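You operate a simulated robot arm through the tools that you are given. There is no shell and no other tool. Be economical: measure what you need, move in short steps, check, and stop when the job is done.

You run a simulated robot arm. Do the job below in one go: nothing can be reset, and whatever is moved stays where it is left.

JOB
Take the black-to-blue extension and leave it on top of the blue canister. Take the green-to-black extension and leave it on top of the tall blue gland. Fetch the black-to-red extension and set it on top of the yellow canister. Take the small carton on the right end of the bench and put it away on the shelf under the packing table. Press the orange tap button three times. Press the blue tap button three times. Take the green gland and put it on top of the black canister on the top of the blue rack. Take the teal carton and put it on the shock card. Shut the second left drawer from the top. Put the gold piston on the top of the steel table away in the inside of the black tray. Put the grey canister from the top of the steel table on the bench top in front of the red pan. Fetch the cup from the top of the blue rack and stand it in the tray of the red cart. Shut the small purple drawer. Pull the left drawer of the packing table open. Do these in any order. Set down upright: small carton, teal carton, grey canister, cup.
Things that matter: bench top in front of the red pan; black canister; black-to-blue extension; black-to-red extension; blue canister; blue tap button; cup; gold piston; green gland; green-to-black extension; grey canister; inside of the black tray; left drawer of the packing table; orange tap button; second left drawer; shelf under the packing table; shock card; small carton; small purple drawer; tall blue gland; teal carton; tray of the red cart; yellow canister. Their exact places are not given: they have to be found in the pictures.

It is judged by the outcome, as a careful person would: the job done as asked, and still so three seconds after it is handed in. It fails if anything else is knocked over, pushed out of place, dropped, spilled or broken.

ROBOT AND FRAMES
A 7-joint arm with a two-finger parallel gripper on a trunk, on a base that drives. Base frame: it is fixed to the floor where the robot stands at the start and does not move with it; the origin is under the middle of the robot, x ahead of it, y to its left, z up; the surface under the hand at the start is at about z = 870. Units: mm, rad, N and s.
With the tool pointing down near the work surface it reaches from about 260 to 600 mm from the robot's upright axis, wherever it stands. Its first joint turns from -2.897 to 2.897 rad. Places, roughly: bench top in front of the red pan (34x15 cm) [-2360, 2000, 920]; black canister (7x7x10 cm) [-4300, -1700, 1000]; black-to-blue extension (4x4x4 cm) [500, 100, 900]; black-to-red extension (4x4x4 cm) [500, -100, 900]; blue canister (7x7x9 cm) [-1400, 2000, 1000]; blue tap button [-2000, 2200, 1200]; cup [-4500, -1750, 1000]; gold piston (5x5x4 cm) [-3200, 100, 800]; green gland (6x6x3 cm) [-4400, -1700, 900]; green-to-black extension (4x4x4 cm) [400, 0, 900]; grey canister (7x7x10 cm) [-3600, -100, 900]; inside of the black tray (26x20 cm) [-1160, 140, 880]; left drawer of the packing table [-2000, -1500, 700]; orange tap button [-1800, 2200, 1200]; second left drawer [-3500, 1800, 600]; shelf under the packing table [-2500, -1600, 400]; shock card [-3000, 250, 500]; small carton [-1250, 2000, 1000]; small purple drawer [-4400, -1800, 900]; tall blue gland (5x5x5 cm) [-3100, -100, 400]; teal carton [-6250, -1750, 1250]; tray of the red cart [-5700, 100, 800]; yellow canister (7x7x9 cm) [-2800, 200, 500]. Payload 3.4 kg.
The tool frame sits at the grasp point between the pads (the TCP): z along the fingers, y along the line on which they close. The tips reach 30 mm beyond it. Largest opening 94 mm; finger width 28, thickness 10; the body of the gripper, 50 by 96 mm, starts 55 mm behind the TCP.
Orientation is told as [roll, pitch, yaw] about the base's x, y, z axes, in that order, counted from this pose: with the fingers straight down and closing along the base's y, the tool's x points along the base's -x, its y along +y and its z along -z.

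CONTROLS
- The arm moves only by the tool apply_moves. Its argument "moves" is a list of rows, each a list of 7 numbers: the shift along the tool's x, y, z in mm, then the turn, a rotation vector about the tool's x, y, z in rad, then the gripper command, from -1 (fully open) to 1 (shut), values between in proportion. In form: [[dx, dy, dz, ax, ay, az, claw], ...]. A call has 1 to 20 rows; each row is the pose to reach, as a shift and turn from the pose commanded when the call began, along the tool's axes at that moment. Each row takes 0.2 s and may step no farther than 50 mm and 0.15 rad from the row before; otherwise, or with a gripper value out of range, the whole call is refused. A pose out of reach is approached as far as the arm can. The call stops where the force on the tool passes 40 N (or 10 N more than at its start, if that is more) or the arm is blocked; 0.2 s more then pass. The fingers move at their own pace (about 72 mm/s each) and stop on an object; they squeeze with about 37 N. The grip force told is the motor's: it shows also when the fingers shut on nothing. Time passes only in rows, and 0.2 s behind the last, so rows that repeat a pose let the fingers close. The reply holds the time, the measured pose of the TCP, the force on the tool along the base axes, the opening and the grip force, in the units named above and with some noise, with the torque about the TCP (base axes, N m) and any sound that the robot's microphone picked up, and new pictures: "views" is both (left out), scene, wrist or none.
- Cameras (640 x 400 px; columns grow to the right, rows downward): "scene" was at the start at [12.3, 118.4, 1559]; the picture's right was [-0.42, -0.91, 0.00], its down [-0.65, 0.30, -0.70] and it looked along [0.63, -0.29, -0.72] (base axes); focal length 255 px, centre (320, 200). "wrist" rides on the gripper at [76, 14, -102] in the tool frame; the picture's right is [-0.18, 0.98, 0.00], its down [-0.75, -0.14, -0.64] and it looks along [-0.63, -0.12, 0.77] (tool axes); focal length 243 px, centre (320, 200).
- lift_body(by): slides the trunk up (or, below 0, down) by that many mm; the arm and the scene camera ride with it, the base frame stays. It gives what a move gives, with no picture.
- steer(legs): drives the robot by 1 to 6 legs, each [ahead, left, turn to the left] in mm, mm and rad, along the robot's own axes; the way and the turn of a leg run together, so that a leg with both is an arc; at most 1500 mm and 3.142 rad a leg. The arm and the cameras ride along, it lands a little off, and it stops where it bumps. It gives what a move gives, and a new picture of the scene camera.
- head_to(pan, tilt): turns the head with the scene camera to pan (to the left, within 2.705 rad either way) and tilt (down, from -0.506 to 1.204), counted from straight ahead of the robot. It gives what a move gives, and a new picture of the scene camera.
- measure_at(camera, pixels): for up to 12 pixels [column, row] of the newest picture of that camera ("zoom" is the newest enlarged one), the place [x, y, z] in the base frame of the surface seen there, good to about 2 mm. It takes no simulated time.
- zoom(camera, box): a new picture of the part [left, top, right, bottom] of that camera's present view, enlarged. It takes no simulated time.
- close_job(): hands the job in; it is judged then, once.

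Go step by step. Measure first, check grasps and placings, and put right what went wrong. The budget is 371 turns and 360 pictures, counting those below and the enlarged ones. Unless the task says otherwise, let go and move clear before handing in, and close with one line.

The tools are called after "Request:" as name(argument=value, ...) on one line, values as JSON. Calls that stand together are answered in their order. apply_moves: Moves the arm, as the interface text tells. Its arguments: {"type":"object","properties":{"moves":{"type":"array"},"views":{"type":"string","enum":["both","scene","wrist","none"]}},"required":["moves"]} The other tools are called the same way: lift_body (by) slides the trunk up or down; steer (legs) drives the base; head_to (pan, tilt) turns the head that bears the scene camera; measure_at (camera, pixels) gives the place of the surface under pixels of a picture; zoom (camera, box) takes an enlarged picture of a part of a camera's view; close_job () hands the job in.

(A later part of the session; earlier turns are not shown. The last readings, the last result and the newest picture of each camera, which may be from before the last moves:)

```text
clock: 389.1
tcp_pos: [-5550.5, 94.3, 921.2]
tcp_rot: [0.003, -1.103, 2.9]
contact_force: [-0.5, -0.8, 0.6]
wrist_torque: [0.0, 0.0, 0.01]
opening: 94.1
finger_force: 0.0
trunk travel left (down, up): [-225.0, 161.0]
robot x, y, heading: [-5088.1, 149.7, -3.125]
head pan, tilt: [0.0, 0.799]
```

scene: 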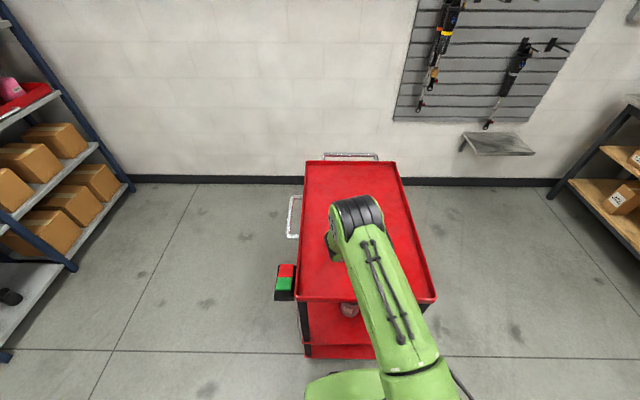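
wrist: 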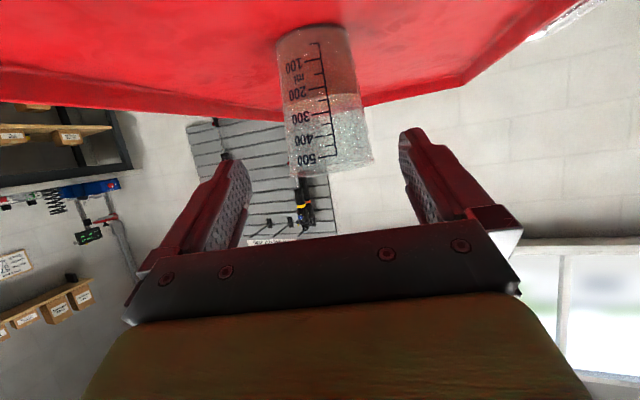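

The cup stands in the cart tray. Now to the west rack for the teal carton.

Request:
steer(legs=[[-250, 0, 0], [0, 0, 1.571], [850, 0, 0], [0, -1350, 0]])

Request:
head_to(pan=0.0, tilt=0.35)

```text
clock: 405.1
tcp_pos: [-6142.0, -1157.0, 919.4]
tcp_rot: [0.005, -1.101, -1.835]
contact_force: [0.8, 1.5, 0.2]
wrist_torque: [-0.01, -0.01, 0.01]
opening: 93.8
finger_force: 0.0
trunk travel left (down, up): [-225.0, 161.0]
robot x, y, heading: [-6187.7, -690.7, -1.573]
head pan, tilt: [0.0, 0.799]
```

scene: 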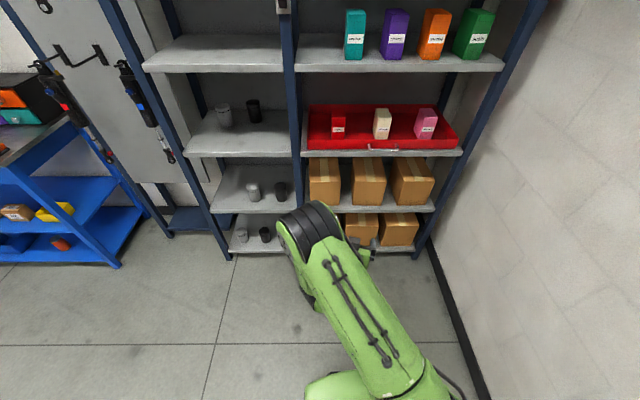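

```text
clock: 406.0
tcp_pos: [-6142.1, -1155.9, 920.3]
tcp_rot: [0.006, -1.101, -1.834]
contact_force: [0.2, 1.2, -0.7]
wrist_torque: [0.0, -0.02, 0.0]
opening: 93.7
finger_force: 0.0
trunk travel left (down, up): [-225.0, 161.0]
robot x, y, heading: [-6186.9, -688.6, -1.573]
head pan, tilt: [0.0, 0.351]
```

scene: 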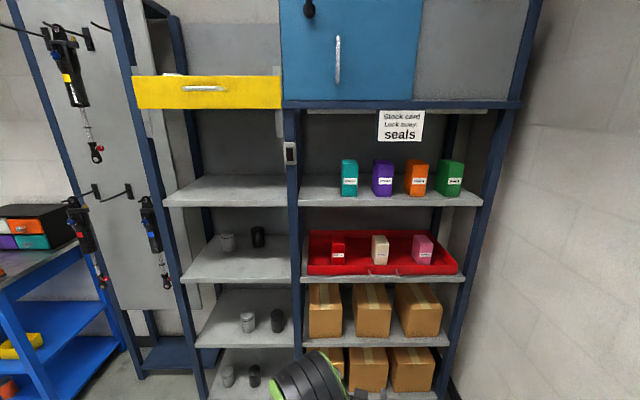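

Teal carton at (349,178). Enlarge and measure.

Request:
zoom(camera="scene", box=[290, 90, 490, 220])

Request:
measure_at(camera="zoom", pixels=[[170, 240], [170, 280], [170, 325], [216, 245], [162, 250], [190, 226], [275, 250], [265, 230], [100, 335], [400, 340], [190, 70], [300, 40]])

```text
3.08 times, centred on (390, 155) of scene
```

zoom: 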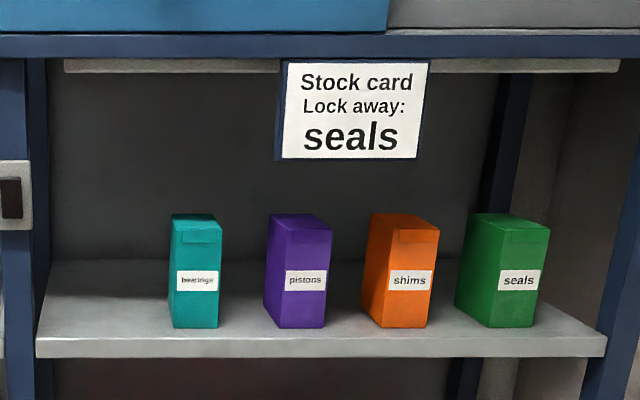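

```text
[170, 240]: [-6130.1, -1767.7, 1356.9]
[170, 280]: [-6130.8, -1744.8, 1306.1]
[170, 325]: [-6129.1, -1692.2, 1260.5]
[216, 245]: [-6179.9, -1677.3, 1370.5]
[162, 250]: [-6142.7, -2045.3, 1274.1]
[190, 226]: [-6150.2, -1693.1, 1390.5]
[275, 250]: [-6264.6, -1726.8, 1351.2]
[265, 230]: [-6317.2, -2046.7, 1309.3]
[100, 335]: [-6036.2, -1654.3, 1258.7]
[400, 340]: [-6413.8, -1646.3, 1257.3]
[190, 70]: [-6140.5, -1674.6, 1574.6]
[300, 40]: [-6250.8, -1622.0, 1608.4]
```

Teal carton: x -6131…-6182, front y=-1677, z 1259–1391. Raise the trunk and square the hand.

Request:
lift_body(by=160)

Request:
apply_moves(moves=[[-45, 0, 4, -0.12, 0, -0.06, -1], [-90, 0, 8, -0.232, 0, -0.118, -1], [-130, 0, 10, -0.232, 0, -0.118, -1]], views="none")

Request:
apply_moves(moves=[[-40, 0, 0, 0, -0.1, 0, -0.6], [-85, 0, -5, 0, -0.15, 0, -0.6], [-125, 0, -15, 0, -0.15, 0, -0.6], [-140, 0, -20, 0, -0.15, 0, -0.6]], views="both")

```text
clock: 407.9
tcp_pos: [-6141.2, -1156.4, 1080.6]
tcp_rot: [0.005, -1.102, -1.835]
contact_force: [0.8, 0.5, -0.4]
wrist_torque: [-0.02, -0.01, 0.02]
opening: 93.8
finger_force: 0.0
trunk travel left (down, up): [-385.0, 1.0]
robot x, y, heading: [-6187.6, -691.0, -1.578]
head pan, tilt: [0.0, 0.351]
```

```text
clock: 408.7
tcp_pos: [-6156.5, -1219.8, 1190.6]
tcp_rot: [0.004, -1.104, -1.573]
contact_force: [0.3, 0.3, 0.1]
wrist_torque: [0.03, 0.09, -0.02]
opening: 94.1
finger_force: 0.0
trunk travel left (down, up): [-385.0, 1.0]
robot x, y, heading: [-6186.0, -690.2, -1.58]
head pan, tilt: [0.0, 0.351]
```

```text
clock: 409.7
tcp_pos: [-6159.9, -1267.4, 1325.3]
tcp_rot: [0.006, -1.252, -1.576]
contact_force: [-0.1, -0.7, -0.9]
wrist_torque: [-0.04, 0.0, -0.01]
opening: 75.3
finger_force: 0.1
trunk travel left (down, up): [-385.0, 1.0]
robot x, y, heading: [-6185.0, -686.5, -1.573]
head pan, tilt: [0.0, 0.351]
```

scene: 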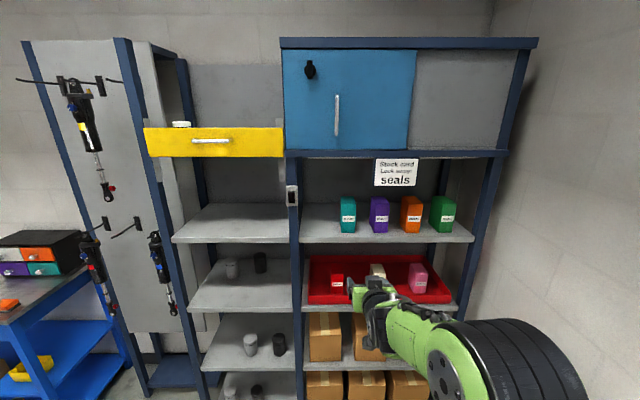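
wrist: 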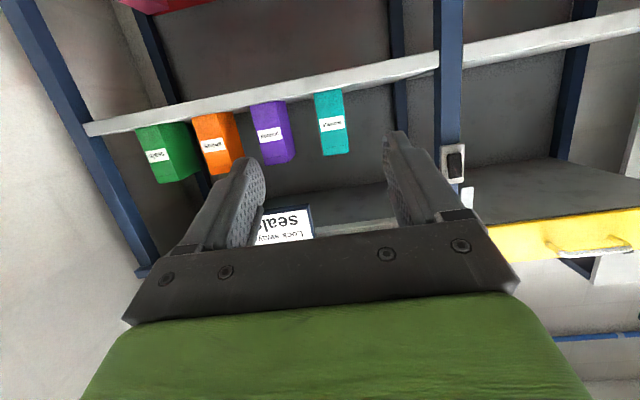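

Request:
zoom(camera="wrist", box=[240, 70, 380, 180])

Request:
measure_at(camera="zoom", pixels=[[350, 120], [465, 110], [385, 370], [480, 355], [420, 240], [355, 200], [470, 200], [240, 350], [180, 260], [485, 300]])

```text
3.64 times, centred on (310, 125) of wrist
```

zoom: 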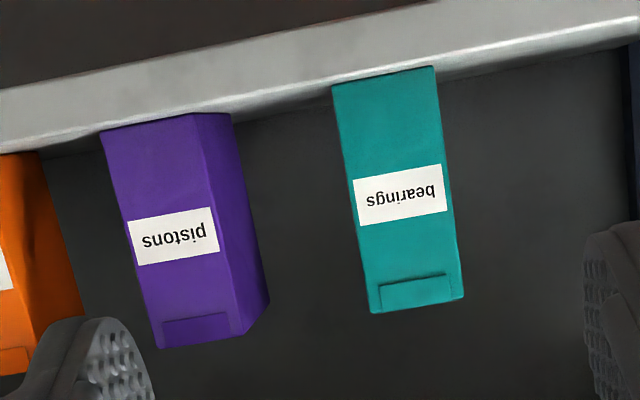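

```text
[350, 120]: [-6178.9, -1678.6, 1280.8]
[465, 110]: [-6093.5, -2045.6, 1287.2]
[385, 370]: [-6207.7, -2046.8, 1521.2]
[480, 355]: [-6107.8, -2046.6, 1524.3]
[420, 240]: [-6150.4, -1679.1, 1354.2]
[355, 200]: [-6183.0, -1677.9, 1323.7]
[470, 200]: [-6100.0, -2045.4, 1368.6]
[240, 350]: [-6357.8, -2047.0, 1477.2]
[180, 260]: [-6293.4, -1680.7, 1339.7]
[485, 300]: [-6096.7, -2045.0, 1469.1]
```

Square to me; centre x=-6157. Raise to z=1343, drive in 360 mm, then advance.

Request:
apply_moves(moves=[[-17, 3, -5.7, 0, 0, 0, -0.6]], views="none")

Request:
steer(legs=[[360, 0, 0]])

Request:
apply_moves(moves=[[0, 0, 0, 0, 0, 0, -0.6]], views="wrist")

Request:
measure_at(camera="wrist", pixels=[[300, 60], [340, 60], [320, 90]])

```text
clock: 410.1
tcp_pos: [-6156.8, -1266.6, 1344.3]
tcp_rot: [0.004, -1.25, -1.576]
contact_force: [-0.1, -0.1, 0.5]
wrist_torque: [-0.02, 0.01, -0.01]
opening: 75.3
finger_force: 0.0
trunk travel left (down, up): [-385.0, 1.0]
robot x, y, heading: [-6187.0, -689.8, -1.573]
head pan, tilt: [0.0, 0.351]
```

```text
clock: 412.4
tcp_pos: [-6156.0, -1629.3, 1344.3]
tcp_rot: [0.009, -1.251, -1.572]
contact_force: [-0.5, 0.5, 0.2]
wrist_torque: [0.0, 0.04, 0.03]
opening: 75.2
finger_force: 0.0
trunk travel left (down, up): [-385.0, 1.0]
robot x, y, heading: [-6187.8, -1051.2, -1.572]
head pan, tilt: [0.0, 0.351]
```

scene: 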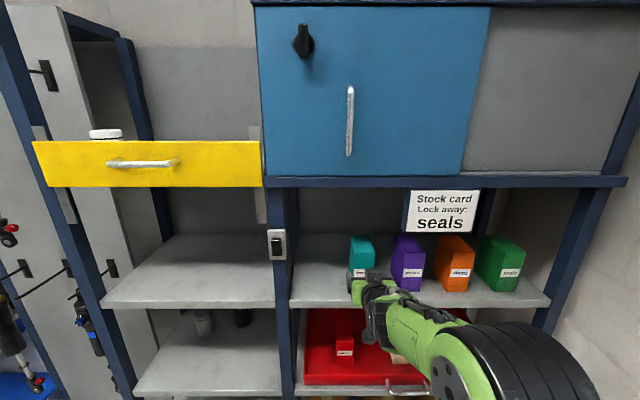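

```text
clock: 412.8
tcp_pos: [-6155.6, -1628.0, 1343.0]
tcp_rot: [0.007, -1.251, -1.573]
contact_force: [-0.5, -0.2, 0.1]
wrist_torque: [0.0, -0.02, 0.0]
opening: 75.3
finger_force: 0.3
trunk travel left (down, up): [-385.0, 1.0]
robot x, y, heading: [-6188.6, -1050.9, -1.571]
head pan, tilt: [0.0, 0.351]
```

wrist: 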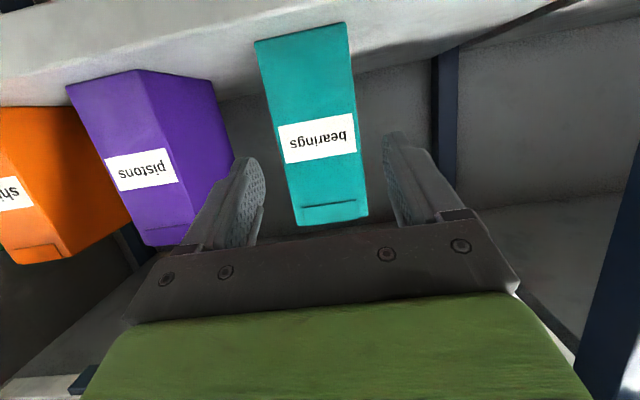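

```text
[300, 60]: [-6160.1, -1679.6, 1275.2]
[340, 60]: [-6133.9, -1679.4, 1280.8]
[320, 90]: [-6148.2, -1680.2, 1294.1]
```

Request:
apply_moves(moves=[[-8, -1.5, 24, 0, 0, 0, -0.6], [-16, -1.5, 48, 0, 0, 0, -0.6], [-22, -1.5, 66, 0, 0, 0, -0.6], [-27, -1.5, 81, 0, 0, 0, -0.6], [-27, -1.5, 81, 0, 0, 0, 0], [-27, -1.5, 81, 0, 0, 0, 1], [-27, -1.5, 81, 0, 0, 0, 1], [-27, -1.5, 81, 0, 0, 0, 1]], views="wrist")

```text
clock: 414.6
tcp_pos: [-6157.7, -1715.5, 1341.5]
tcp_rot: [0.007, -1.251, -1.573]
contact_force: [-0.5, 1.1, 0.3]
wrist_torque: [-0.13, 0.07, -0.03]
opening: 62.2
finger_force: 37.1
trunk travel left (down, up): [-385.0, 1.0]
robot x, y, heading: [-6187.9, -1050.4, -1.567]
head pan, tilt: [0.0, 0.351]
```

wrist: 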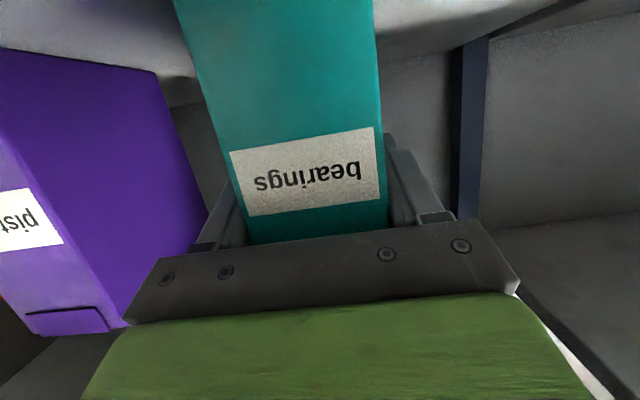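

Gripped (37 N). Lift 25 mm and withdraw.

Request:
apply_moves(moves=[[-8, 0, -2.6, 0, 0, 0, 1], [-24, 0, -8, 0, 0, 0, 1], [-18, 0, -30, 0, 0, 0, 1], [-10, 0, -55, 0, 0, 0, 1], [-1, 0, -82, 0, 0, 0, 1]], views="wrist")

Request:
steer(legs=[[-400, 0, 0]])

```text
clock: 415.8
tcp_pos: [-6156.5, -1636.3, 1369.5]
tcp_rot: [0.003, -1.252, -1.57]
contact_force: [0.2, 0.2, -3.2]
wrist_torque: [0.06, 0.0, 0.02]
opening: 62.1
finger_force: 36.8
trunk travel left (down, up): [-385.0, 1.0]
robot x, y, heading: [-6190.2, -1050.0, -1.573]
head pan, tilt: [0.0, 0.351]
```

wrist: 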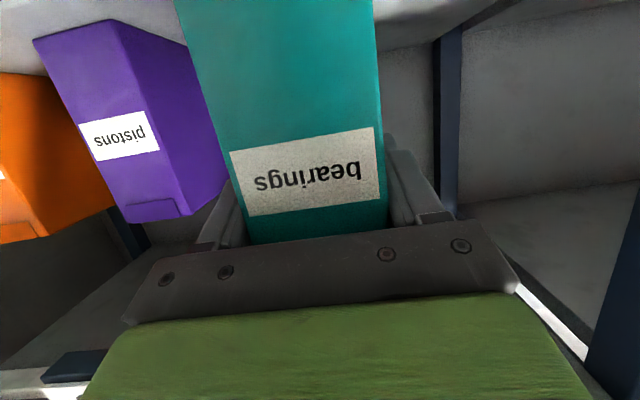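

```text
clock: 418.3
tcp_pos: [-6156.2, -1237.2, 1368.5]
tcp_rot: [0.007, -1.252, -1.572]
contact_force: [0.3, 0.4, -3.2]
wrist_torque: [0.03, 0.0, 0.01]
opening: 62.4
finger_force: 36.6
trunk travel left (down, up): [-385.0, 1.0]
robot x, y, heading: [-6185.7, -651.9, -1.574]
head pan, tilt: [0.0, 0.351]
```

scene: 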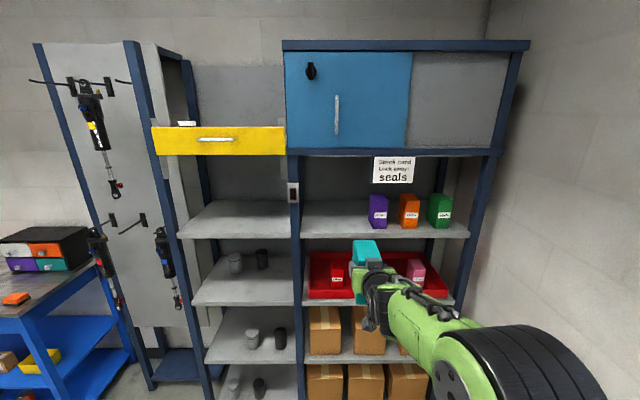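

Carton secured. Drive around the west end of the steel table to its south side.

Request:
steer(legs=[[0, 1400, 0], [0, 490, 0], [-1500, 0, 0], [-180, 0, 0], [0, 1200, 0]])

Request:
lift_body(by=-380)

Request:
head_to(pan=0.1, tilt=0.75)

```text
clock: 441.6
tcp_pos: [-3055.8, 406.4, 1368.2]
tcp_rot: [0.004, -1.25, -1.587]
contact_force: [0.1, 0.5, -3.1]
wrist_torque: [0.05, 0.01, -0.04]
opening: 61.8
finger_force: 37.2
trunk travel left (down, up): [-385.0, 1.0]
robot x, y, heading: [-3078.5, 994.2, -1.59]
head pan, tilt: [0.0, 0.351]
```

scene: 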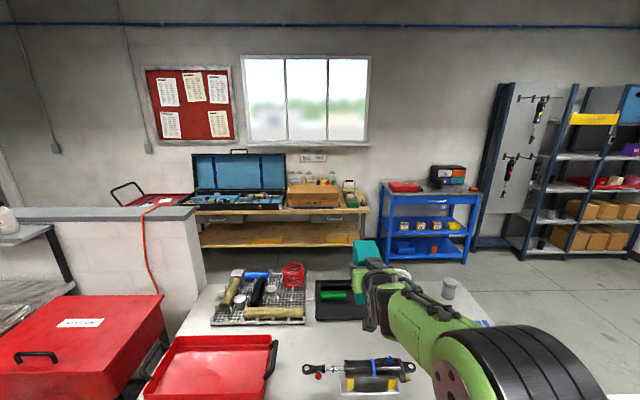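

```text
clock: 445.2
tcp_pos: [-3056.8, 407.8, 988.7]
tcp_rot: [0.005, -1.251, -1.589]
contact_force: [0.3, 0.2, -2.2]
wrist_torque: [0.04, 0.01, -0.01]
opening: 62.4
finger_force: 37.1
trunk travel left (down, up): [-5.0, 381.0]
robot x, y, heading: [-3077.6, 990.2, -1.587]
head pan, tilt: [0.0, 0.351]
```

```text
clock: 446.1
tcp_pos: [-3056.8, 408.5, 988.9]
tcp_rot: [0.006, -1.25, -1.589]
contact_force: [0.2, 0.0, -3.4]
wrist_torque: [0.05, -0.01, 0.0]
opening: 62.1
finger_force: 37.1
trunk travel left (down, up): [-5.0, 381.0]
robot x, y, heading: [-3076.7, 992.0, -1.59]
head pan, tilt: [0.099, 0.75]
```

scene: 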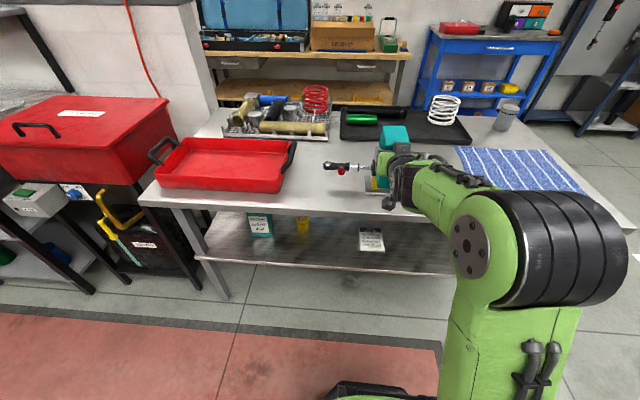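

The carton is above the table edge; back off before lowering. Measure the card too.

Request:
measure_at(camera="scene", pixels=[[360, 229], [382, 229], [362, 250], [384, 251], [371, 240], [371, 224], [302, 225]])

Request:
steer(legs=[[-170, 0, 0.018]])

Request:
zoom(camera="scene", box=[200, 170, 460, 300])

```text
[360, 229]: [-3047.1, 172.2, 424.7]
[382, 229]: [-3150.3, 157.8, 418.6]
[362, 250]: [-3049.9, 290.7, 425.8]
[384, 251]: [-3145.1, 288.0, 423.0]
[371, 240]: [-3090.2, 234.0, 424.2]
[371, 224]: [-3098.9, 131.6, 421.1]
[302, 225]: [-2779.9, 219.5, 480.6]
```

```text
clock: 447.6
tcp_pos: [-3044.2, 576.3, 990.9]
tcp_rot: [0.006, -1.251, -1.568]
contact_force: [0.2, 0.9, -2.6]
wrist_torque: [0.01, 0.0, 0.0]
opening: 62.2
finger_force: 37.4
trunk travel left (down, up): [-5.0, 381.0]
robot x, y, heading: [-3077.0, 1163.3, -1.567]
head pan, tilt: [0.099, 0.75]
```

scene: 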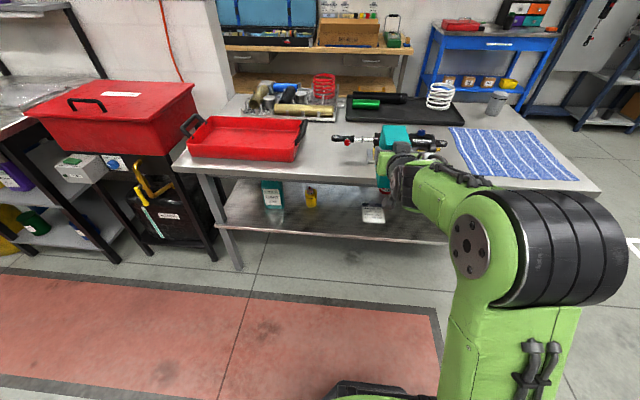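

```text
2.46 times, centred on (330, 235) of scene
```

zoom: 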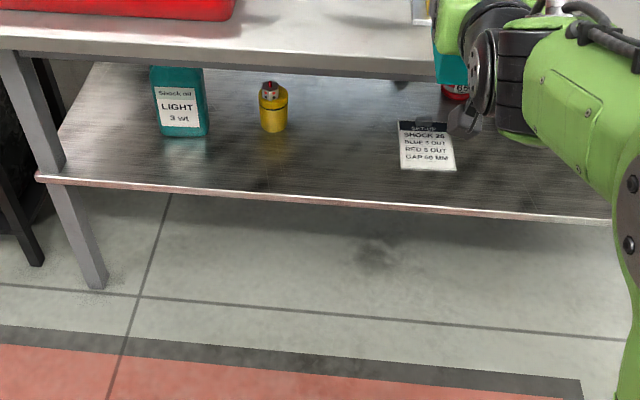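

The card spans x -3148…-3047, y 160…291, z 424. Lower the carton in front of the table.

Request:
apply_moves(moves=[[43, 0, 14, 0, 0, 0, 1], [86, 0, 28, 0, 0, 0, 1], [129, 0, 43, 0, 0, 0, 1], [172, 0, 57, 0, 0, 0, 1], [215, 0, 71, 0, 0, 0, 1], [258, 0, 86, 0, 0, 0, 1], [301, 0, 100, 0, 0, 0, 1], [344, 0, 114, 0, 0, 0, 1], [387, 0, 128, 0, 0, 0, 1], [418, 0, 138, 0, 0, 0, 1]], views="scene")

Request:
steer(legs=[[0, -52, 0]])

```text
clock: 449.8
tcp_pos: [-3044.5, 575.1, 548.8]
tcp_rot: [0.0, -1.251, -1.568]
contact_force: [0.5, 0.3, -3.1]
wrist_torque: [0.06, 0.02, -0.01]
opening: 62.2
finger_force: 36.8
trunk travel left (down, up): [-5.0, 381.0]
robot x, y, heading: [-3075.9, 1160.8, -1.567]
head pan, tilt: [0.099, 0.75]
```

scene: 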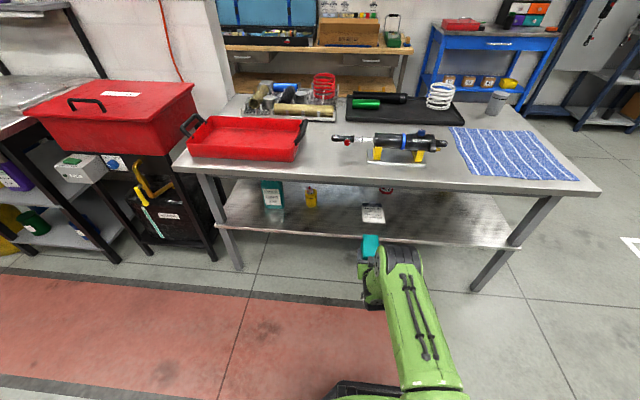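

```text
clock: 450.7
tcp_pos: [-3096.0, 576.1, 548.1]
tcp_rot: [0.007, -1.249, -1.57]
contact_force: [0.2, 0.5, -4.0]
wrist_torque: [0.04, 0.03, 0.02]
opening: 62.2
finger_force: 37.1
trunk travel left (down, up): [-5.0, 381.0]
robot x, y, heading: [-3129.3, 1160.3, -1.569]
head pan, tilt: [0.099, 0.75]
```

scene: 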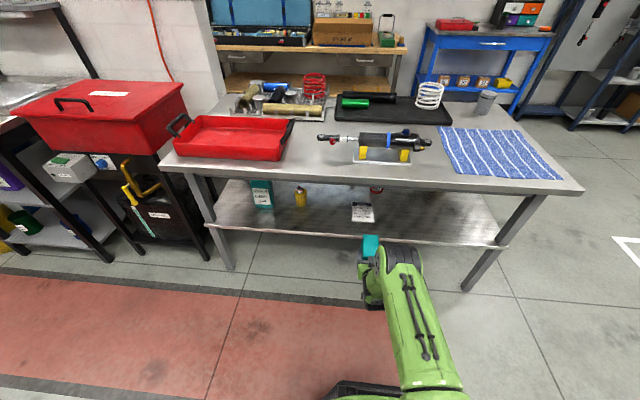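

Request:
measure_at(camera="scene", pixels=[[400, 247], [415, 250], [395, 258], [370, 245], [363, 240], [378, 240]])

Request:
steer(legs=[[200, 0, 0]])

Request:
apply_moves(moves=[[0, 0, 0, 0, 0, 0, 1]], views="wrist")

```text
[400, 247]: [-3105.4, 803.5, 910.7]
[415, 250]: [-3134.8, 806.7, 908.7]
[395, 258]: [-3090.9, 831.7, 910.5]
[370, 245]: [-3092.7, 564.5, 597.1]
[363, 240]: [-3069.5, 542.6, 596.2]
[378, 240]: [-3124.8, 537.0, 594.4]
```

```text
clock: 452.3
tcp_pos: [-3094.9, 375.1, 548.5]
tcp_rot: [0.006, -1.25, -1.568]
contact_force: [0.2, -0.2, -4.2]
wrist_torque: [0.06, 0.02, -0.03]
opening: 62.2
finger_force: 37.2
trunk travel left (down, up): [-5.0, 381.0]
robot x, y, heading: [-3128.0, 962.4, -1.57]
head pan, tilt: [0.099, 0.75]
```

scene: 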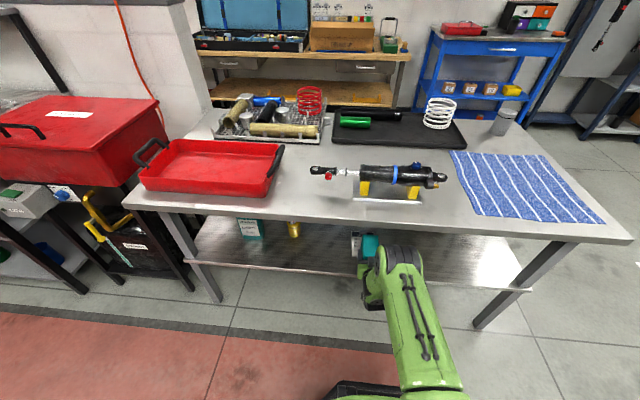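

```text
clock: 452.7
tcp_pos: [-3094.6, 376.3, 549.1]
tcp_rot: [0.003, -1.247, -1.569]
contact_force: [-1.1, 0.2, -4.5]
wrist_torque: [0.06, -0.02, 0.02]
opening: 62.4
finger_force: 36.8
trunk travel left (down, up): [-5.0, 381.0]
robot x, y, heading: [-3128.4, 958.5, -1.573]
head pan, tilt: [0.099, 0.75]
```

wrist: 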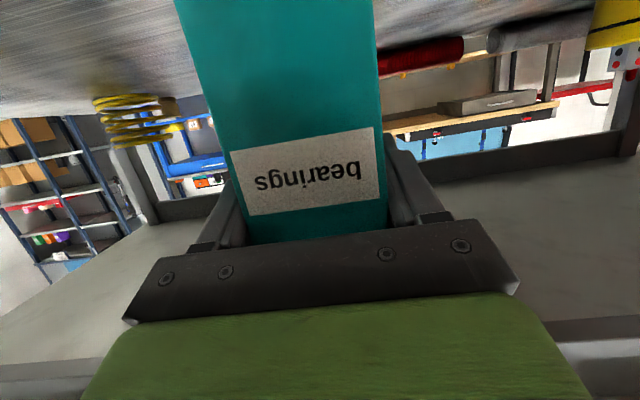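

Request:
steer(legs=[[65, 0, 0]])

Request:
apply_moves(moves=[[-5, 0, 15, 0, 0, 0, 1], [-10, 0, 30, 0, 0, 0, 1], [-15, 0, 45, 0, 0, 0, 1], [-19, 0, 58, 0, 0, 0, 1], [-19, 0, 58, 0, 0, 0, 1]], views="scene")

Request:
zoom(camera="scene", box=[300, 200, 460, 310])

```text
clock: 453.7
tcp_pos: [-3096.2, 310.8, 548.0]
tcp_rot: [0.006, -1.251, -1.568]
contact_force: [0.2, -0.4, -4.5]
wrist_torque: [0.03, -0.01, 0.02]
opening: 61.9
finger_force: 37.2
trunk travel left (down, up): [-5.0, 381.0]
robot x, y, heading: [-3127.6, 893.1, -1.577]
head pan, tilt: [0.099, 0.75]
```

scene: 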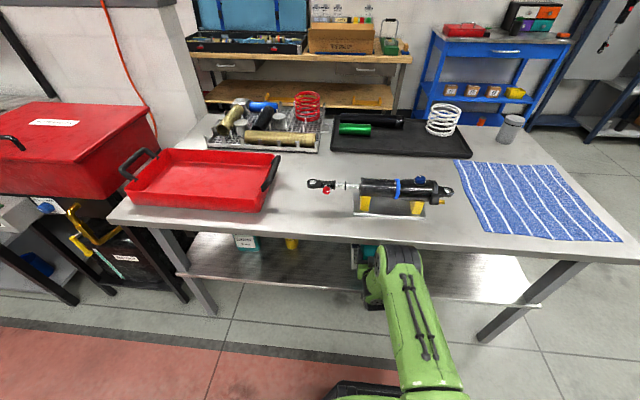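

```text
clock: 454.9
tcp_pos: [-3096.1, 249.1, 547.8]
tcp_rot: [0.003, -1.247, -1.569]
contact_force: [-0.2, 0.3, -3.4]
wrist_torque: [0.06, 0.02, 0.01]
opening: 62.3
finger_force: 36.8
trunk travel left (down, up): [-5.0, 381.0]
robot x, y, heading: [-3129.1, 893.8, -1.572]
head pan, tilt: [0.099, 0.75]
```

scene: 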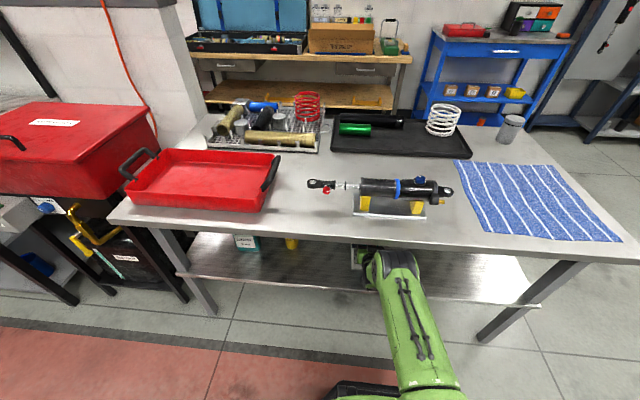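

```text
3.64 times, centred on (380, 255) of scene
```

zoom: 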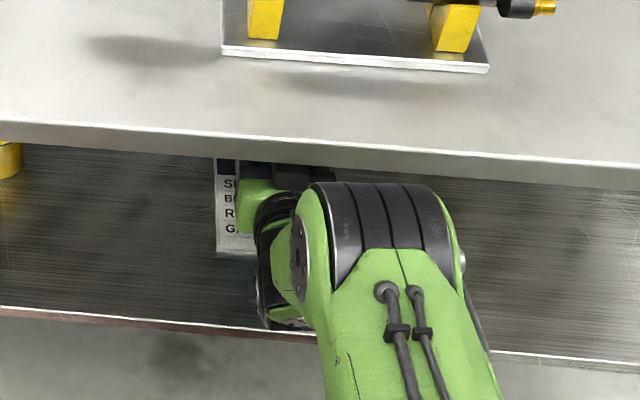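

TCP is over the card. Lower gently.

Request:
apply_moves(moves=[[12, 0, 4, 0, 0, 0, 1], [24, 0, 8, 0, 0, 0, 1], [32, 0, 10.6, 0, 0, 0, 1], [36, 0, 12, 0, 0, 0, 1], [38.5, 0, 12.8, 0, 0, 0, 1]], views="wrist")

```text
clock: 456.1
tcp_pos: [-3094.4, 249.5, 506.7]
tcp_rot: [0.006, -1.249, -1.571]
contact_force: [0.2, 0.6, -3.1]
wrist_torque: [0.05, 0.03, 0.03]
opening: 62.1
finger_force: 36.7
trunk travel left (down, up): [-5.0, 381.0]
robot x, y, heading: [-3129.4, 893.0, -1.577]
head pan, tilt: [0.099, 0.75]
```

wrist: 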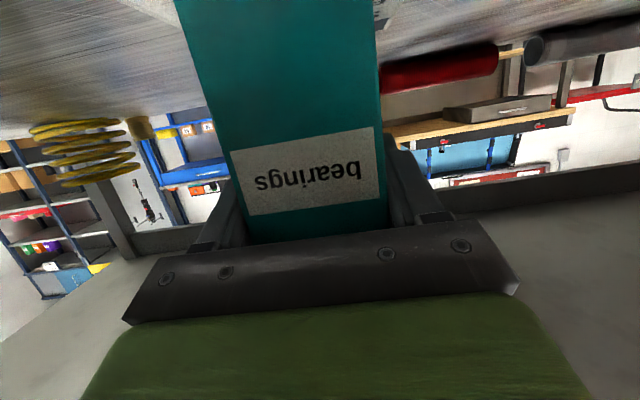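

Request:
apply_moves(moves=[[1.9, 0, 0.6, 0, 0, 0, 1], [3.8, 0, 1.2, 0, 0, 0, 1], [5.2, 0, 1.7, 0, 0, 0, 1]], views="none")

```text
clock: 456.9
tcp_pos: [-3095.3, 248.3, 506.0]
tcp_rot: [0.005, -1.259, -1.569]
contact_force: [0.9, 2.9, 15.6]
wrist_torque: [0.34, 0.1, 0.03]
opening: 62.2
finger_force: 36.5
trunk travel left (down, up): [-5.0, 381.0]
robot x, y, heading: [-3128.0, 891.8, -1.571]
head pan, tilt: [0.099, 0.75]
```

Contact. Release and withdraw straight back.

Request:
apply_moves(moves=[[-2, 0, -0.6, 0, 0, 0, 0.3], [-2, 0, -0.6, 0, 0, 0, -0.3], [-2, 0, -0.6, 0, 0, 0, -0.8], [-2, 0, -0.6, 0, 0, 0, -0.8], [5, 0, -22, 0, 0, 0, -0.8], [13, 0, -45, 0, 0, 0, -0.8], [10, 0, -80, 0, 0, 0, -0.8], [10, 0, -115, 0, 0, 0, -0.8]], views="wrist")

Request:
steer(legs=[[-200, 0, 0]])

Request:
zoom(camera="scene", box=[240, 180, 460, 310])

```text
clock: 458.7
tcp_pos: [-3095.6, 362.1, 528.9]
tcp_rot: [0.004, -1.25, -1.568]
contact_force: [0.2, -0.5, -0.3]
wrist_torque: [-0.01, 0.05, -0.02]
opening: 84.4
finger_force: 0.0
trunk travel left (down, up): [-5.0, 381.0]
robot x, y, heading: [-3129.8, 895.1, -1.571]
head pan, tilt: [0.099, 0.75]
```

wrist: 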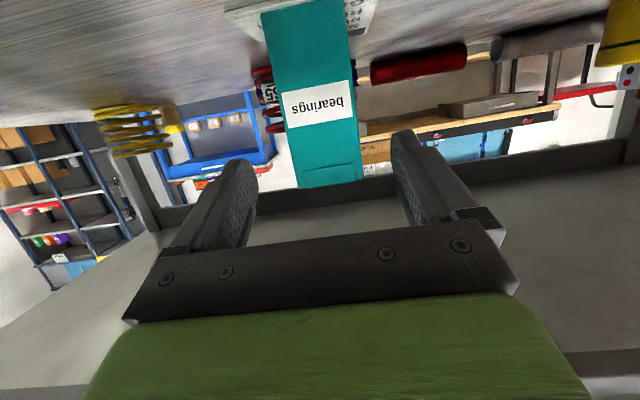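

```text
clock: 460.3
tcp_pos: [-3098.1, 560.0, 529.0]
tcp_rot: [0.005, -1.251, -1.573]
contact_force: [-0.3, 0.6, 0.5]
wrist_torque: [-0.05, 0.01, 0.02]
opening: 84.7
finger_force: 0.1
trunk travel left (down, up): [-5.0, 381.0]
robot x, y, heading: [-3128.9, 1092.7, -1.572]
head pan, tilt: [0.099, 0.75]
```

scene: 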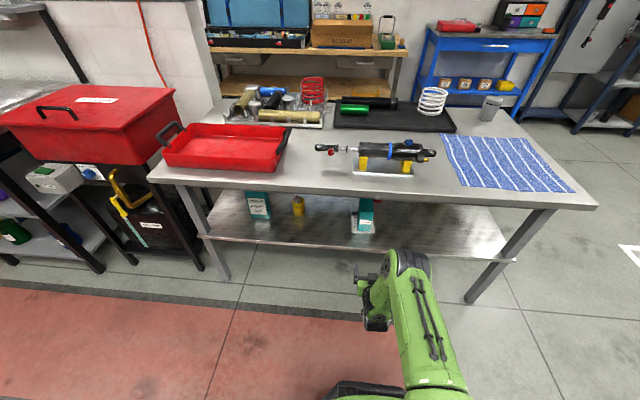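

```text
2.91 times, centred on (350, 245) of scene
```

zoom: 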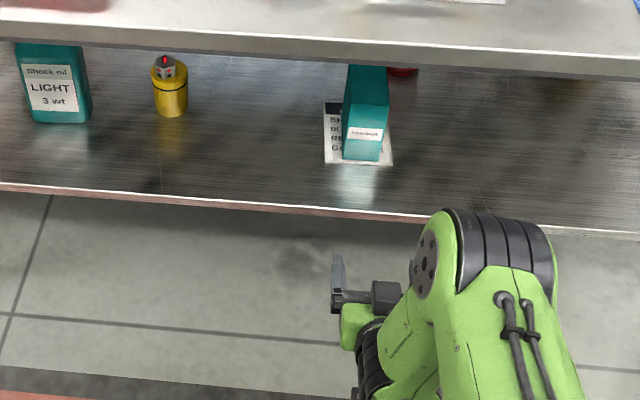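

The teal carton stands on the card. Now the small carton at the bench's right end: raise, straighten, turn and drive there.

Request:
lift_body(by=220)

Request:
apply_moves(moves=[[-30, 0, -20, 0, 0.12, 0, -1], [-60, 0, -40, 0, 0.25, 0, -1], [-95, 0, -55, 0, 0.38, 0, -1], [-130, 0, -70, 0, 0.5, 0, -1], [-165, 0, -80, 0, 0.62, 0, -1], [-200, 0, -85, 0, 0.74, 0, -1], [-235, 0, -85, 0, 0.87, 0, -1], [-265, 0, -80, 0, 1.0, 0, -1], [-290, 0, -75, 0, 1.13, 0, -1], [-320, 0, -70, 0, 1.25, 0, -1]], views="none")

Request:
steer(legs=[[0, 0, 1.571], [0, 0, 1.571], [0, -970, 0], [0, -970, 0], [430, 0, 0]])

Request:
head_to(pan=0.1, tilt=0.8)

```text
clock: 462.6
tcp_pos: [-3097.5, 558.0, 749.8]
tcp_rot: [0.006, -1.25, -1.57]
contact_force: [-0.1, 0.1, -0.1]
wrist_torque: [-0.02, 0.02, -0.01]
opening: 84.8
finger_force: 0.0
trunk travel left (down, up): [-225.0, 161.0]
robot x, y, heading: [-3127.2, 1094.0, -1.572]
head pan, tilt: [0.099, 0.75]
```

```text
clock: 464.8
tcp_pos: [-3096.8, 523.2, 1073.4]
tcp_rot: [0.001, 0.006, -1.566]
contact_force: [0.6, -0.4, -0.4]
wrist_torque: [-0.01, 0.0, -0.04]
opening: 94.2
finger_force: 0.1
trunk travel left (down, up): [-225.0, 161.0]
robot x, y, heading: [-3131.8, 1094.8, -1.573]
head pan, tilt: [0.099, 0.75]
```

```text
clock: 484.3
tcp_pos: [-1239.4, 2089.6, 1073.9]
tcp_rot: [0.001, 0.0, 1.58]
contact_force: [0.2, -0.1, -0.3]
wrist_torque: [-0.01, 0.02, -0.02]
opening: 93.9
finger_force: 0.0
trunk travel left (down, up): [-225.0, 161.0]
robot x, y, heading: [-1209.0, 1520.7, 1.573]
head pan, tilt: [0.099, 0.75]
```

scene: 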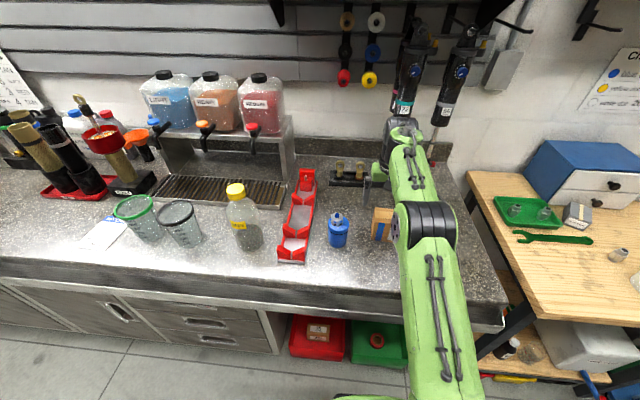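

```text
clock: 484.9
tcp_pos: [-1239.4, 2088.8, 1073.9]
tcp_rot: [0.002, 0.001, 1.578]
contact_force: [-0.3, -1.0, 0.5]
wrist_torque: [0.0, -0.02, -0.02]
opening: 93.9
finger_force: 0.1
trunk travel left (down, up): [-225.0, 161.0]
robot x, y, heading: [-1207.0, 1524.9, 1.575]
head pan, tilt: [0.099, 0.799]
```

scene: 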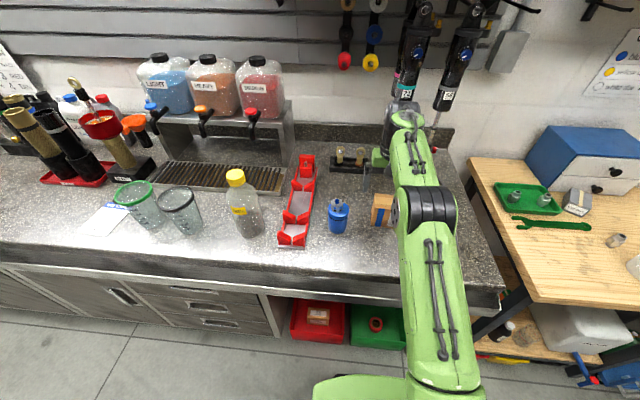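

Rotate the hand by +1.51 above the carton so the fingers close across its short side.

Request:
apply_moves(moves=[[3, -14, -10, 0, 0, -0.13, -1], [6, -28, -10, 0, 0, -0.27, -1], [9, -42, -10, 0, 0, -0.41, -1], [12, -54, -10, 0, 0, -0.55, -1], [12, -54, -10, 0, 0, -0.69, -1], [12, -54, -10, 0, 0, -0.83, -1], [12, -54, -10, 0, 0, -0.97, -1], [12, -54, -10, 0, 0, -1.11, -1], [12, -54, -10, 0, 0, -1.25, -1], [12, -54, -10, 0, 0, -1.39, -1], [12, -54, -10, 0, 0, -1.51, -1]], views="both")

Request:
zoom(camera="wrist", box=[160, 0, 480, 240])

```text
clock: 487.3
tcp_pos: [-1186.0, 2077.2, 1084.0]
tcp_rot: [-0.002, -0.003, 3.091]
contact_force: [0.5, 0.4, -0.1]
wrist_torque: [-0.01, -0.02, 0.01]
opening: 93.9
finger_force: 0.2
trunk travel left (down, up): [-225.0, 161.0]
robot x, y, heading: [-1205.8, 1521.9, 1.571]
head pan, tilt: [0.099, 0.799]
```

scene: 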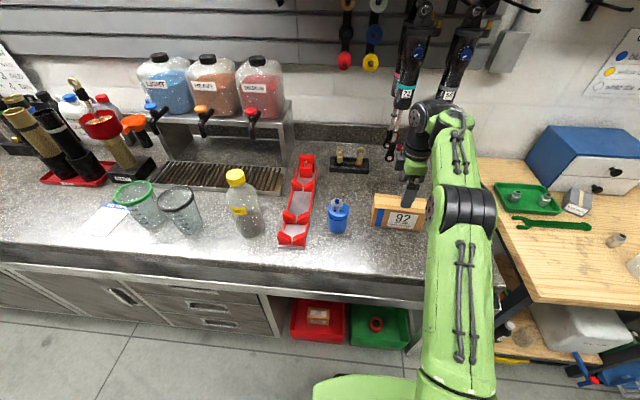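
wrist: 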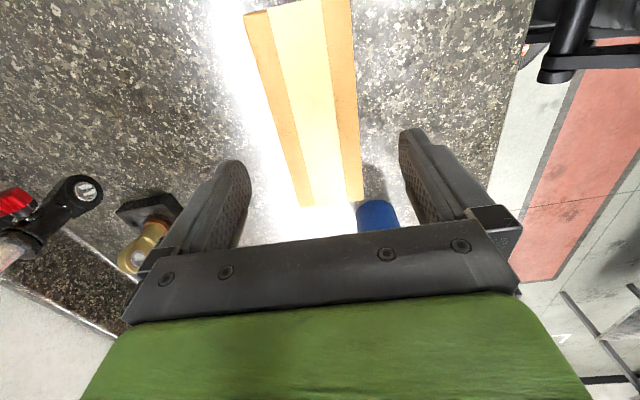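

```text
1.67 times, centred on (320, 120) of wrist
```

zoom: 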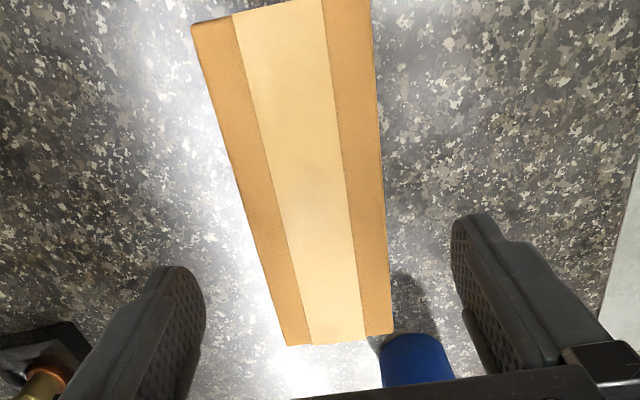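

Aligned. Descend and grip.

Request:
apply_moves(moves=[[0, 0, 40, 0, 0, 0, -1], [0, 0, 80, 0, 0, 0, -1], [0, 0, 105, 0, 0, 0, -1], [0, 0, 112, 0, 0, 0, -1], [0, 0, 112, 0, 0, 0, 0], [0, 0, 112, 0, 0, 0, 1], [0, 0, 112, 0, 0, 0, 1], [0, 0, 112, 0, 0, 0, 1], [0, 0, 100, 0, 0, 0, 1], [0, 0, 70, 0, 0, 0, 1], [0, 0, 30, 0, 0, 0, 1]], views="both")

```text
clock: 489.7
tcp_pos: [-1186.1, 2077.8, 1056.2]
tcp_rot: [0.0, -0.002, 3.089]
contact_force: [-0.4, -0.6, -3.8]
wrist_torque: [0.0, 0.01, -0.01]
opening: 66.3
finger_force: 37.1
trunk travel left (down, up): [-225.0, 161.0]
robot x, y, heading: [-1209.7, 1518.9, 1.571]
head pan, tilt: [0.099, 0.799]
```

scene: 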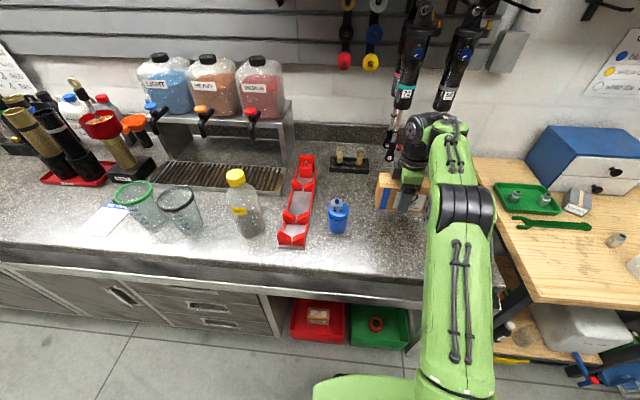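
wrist: 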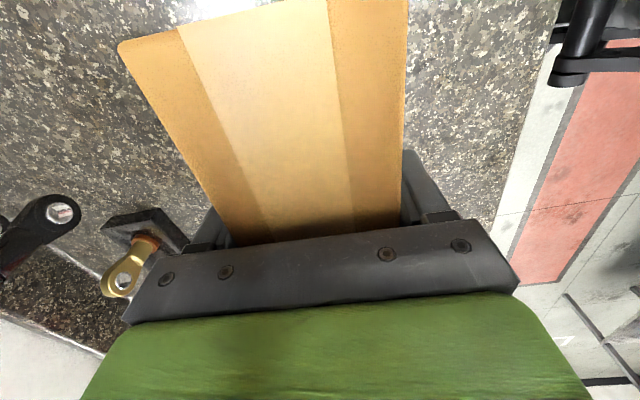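

Held. Rotate the carton by -90° and shift it to the clear front strip of the bench.

Request:
apply_moves(moves=[[0, 8, 0, 0, 0, 0.13, 1], [1, 16, 0, 0, 0, 0.27, 1], [2, 25, 0, 0, 0, 0.41, 1], [2, 34, 0, 0, 0, 0.55, 1], [3, 43, 0, 0, 0, 0.69, 1], [3, 52, 0, 0, 0, 0.83, 1], [4, 61, 0, 0, 0, 0.97, 1], [4, 70, 0, 0, 0, 1.11, 1], [4, 79, 0, 0, 0, 1.25, 1], [4.4, 88, 0, 0, 0, 1.39, 1], [4.4, 88, 0, 0, 0, 1.52, 1]], views="scene")

```text
clock: 492.1
tcp_pos: [-1186.2, 1988.5, 1054.8]
tcp_rot: [0.002, -0.001, 1.566]
contact_force: [-0.1, 0.0, -3.8]
wrist_torque: [0.02, -0.01, 0.0]
opening: 66.2
finger_force: 37.4
trunk travel left (down, up): [-225.0, 161.0]
robot x, y, heading: [-1209.3, 1519.5, 1.57]
head pan, tilt: [0.099, 0.799]
```

scene: 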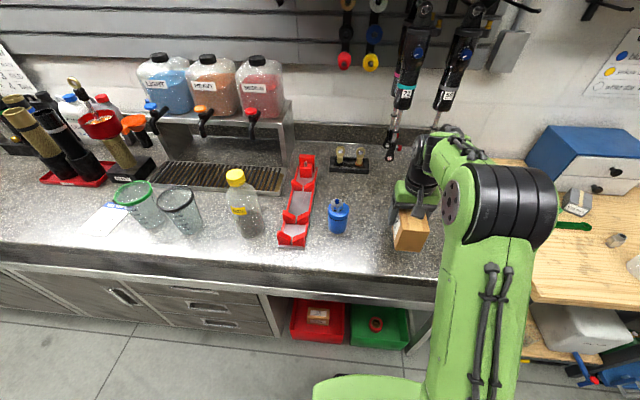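

Request:
apply_moves(moves=[[0, 0, 40, 0, 0, 0, 1], [0, 0, 70, 0, 0, 0, 1], [0, 0, 80, 0, 0, 0, 1], [0, 0, 83, 0, 0, 0, 1], [0, 0, 84.5, 0, 0, 0, 1]], views="none")

```text
clock: 493.3
tcp_pos: [-1186.1, 1989.0, 972.1]
tcp_rot: [0.003, -0.008, 1.569]
contact_force: [1.2, 3.9, 22.9]
wrist_torque: [-1.19, -0.21, -0.17]
opening: 66.2
finger_force: 37.2
trunk travel left (down, up): [-225.0, 161.0]
robot x, y, heading: [-1207.2, 1520.3, 1.571]
head pan, tilt: [0.099, 0.799]
```

Set down. Release, rise, back off, and tilt the hand 1.0 rad for the regrasp from the front.

Request:
apply_moves(moves=[[0, 0, -1, 0, 0, 0, -0.5], [0, 0, -1, 0, 0, 0, -1], [0, 0, -30, 0, 0, 0, -1], [0, 0, -75, 0, 0, 0, -1], [0, 0, -110, 0, 0, 0, -1]], views="wrist")

Request:
steer(legs=[[-180, 0, 0]])

Request:
apply_moves(moves=[[0, 0, 0, 0, -0.14, 0, -1], [0, 0, 0, 0, -0.28, 0, -1], [0, 0, 0, 0, -0.42, 0, -1], [0, 0, 0, 0, -0.56, 0, -1], [0, 0, 5, 0, -0.7, 0, -1], [0, 0, 10, 0, -0.84, 0, -1], [0, 0, 15, 0, -1.0, 0, -1]], views="none")

```text
clock: 494.5
tcp_pos: [-1185.9, 1987.6, 1080.8]
tcp_rot: [0.002, 0.0, 1.568]
contact_force: [0.1, -0.5, -0.3]
wrist_torque: [-0.01, 0.0, 0.03]
opening: 94.2
finger_force: 0.0
trunk travel left (down, up): [-225.0, 161.0]
robot x, y, heading: [-1208.4, 1521.0, 1.57]
head pan, tilt: [0.099, 0.799]
```

wrist: 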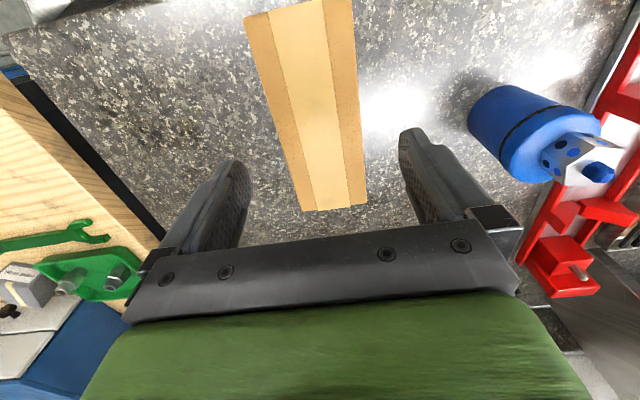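

```text
clock: 496.0
tcp_pos: [-1185.6, 1809.7, 1081.4]
tcp_rot: [0.002, -0.002, 1.566]
contact_force: [0.4, -0.6, 0.0]
wrist_torque: [0.0, -0.02, 0.01]
opening: 94.1
finger_force: 0.2
trunk travel left (down, up): [-225.0, 161.0]
robot x, y, heading: [-1209.6, 1341.9, 1.571]
head pan, tilt: [0.099, 0.799]
```

scene: 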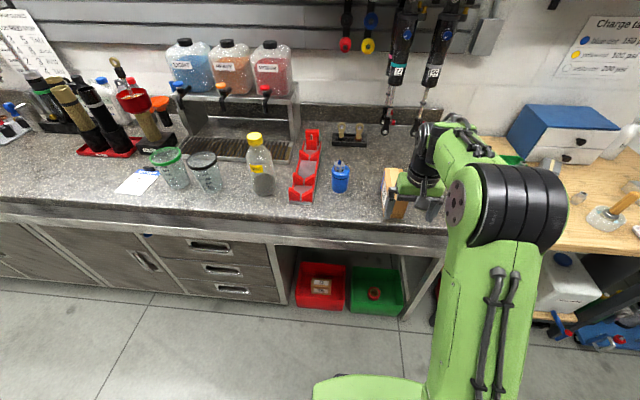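

```text
refused: row 7 steps farther than a row can; nothing moved
```

Request:
apply_moves(moves=[[0, 0, 0, 0, -0.14, 0, -1], [0, 0, 0, 0, -0.28, 0, -1], [0, 0, 0, 0, -0.42, 0, -1], [0, 0, 0, 0, -0.56, 0, -1], [-10, 0, 5, 0, -0.7, 0, -1], [-20, 0, 10, 0, -0.84, 0, -1], [-30, 0, 15, 0, -0.97, 0, -1], [-40, 0, 20, 0, -1.0, 0, -1]], views="both")

Request:
measure_at(camera="wrist", pixels=[[320, 60], [290, 60], [350, 60], [330, 100]])

```text
clock: 497.8
tcp_pos: [-1185.1, 1850.7, 1060.7]
tcp_rot: [0.003, -1.0, 1.563]
contact_force: [0.0, -0.4, 0.4]
wrist_torque: [-0.01, 0.02, -0.03]
opening: 94.2
finger_force: 0.1
trunk travel left (down, up): [-225.0, 161.0]
robot x, y, heading: [-1209.9, 1339.3, 1.571]
head pan, tilt: [0.099, 0.799]
```

scene: 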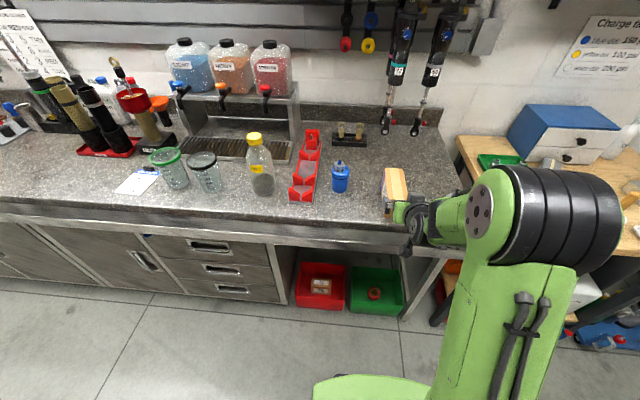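
wrist: 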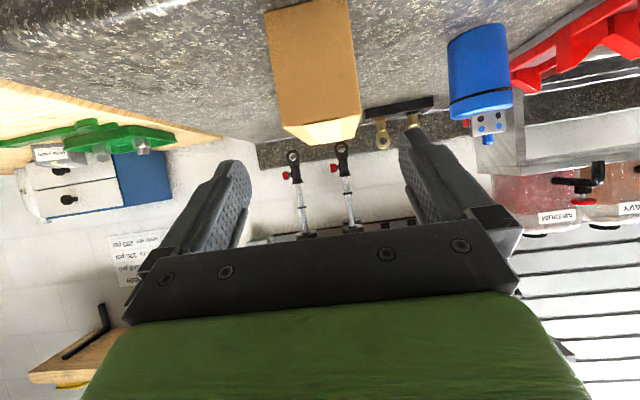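

```text
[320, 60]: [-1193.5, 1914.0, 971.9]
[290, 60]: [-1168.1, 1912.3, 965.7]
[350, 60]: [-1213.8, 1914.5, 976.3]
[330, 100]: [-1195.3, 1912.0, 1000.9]
```

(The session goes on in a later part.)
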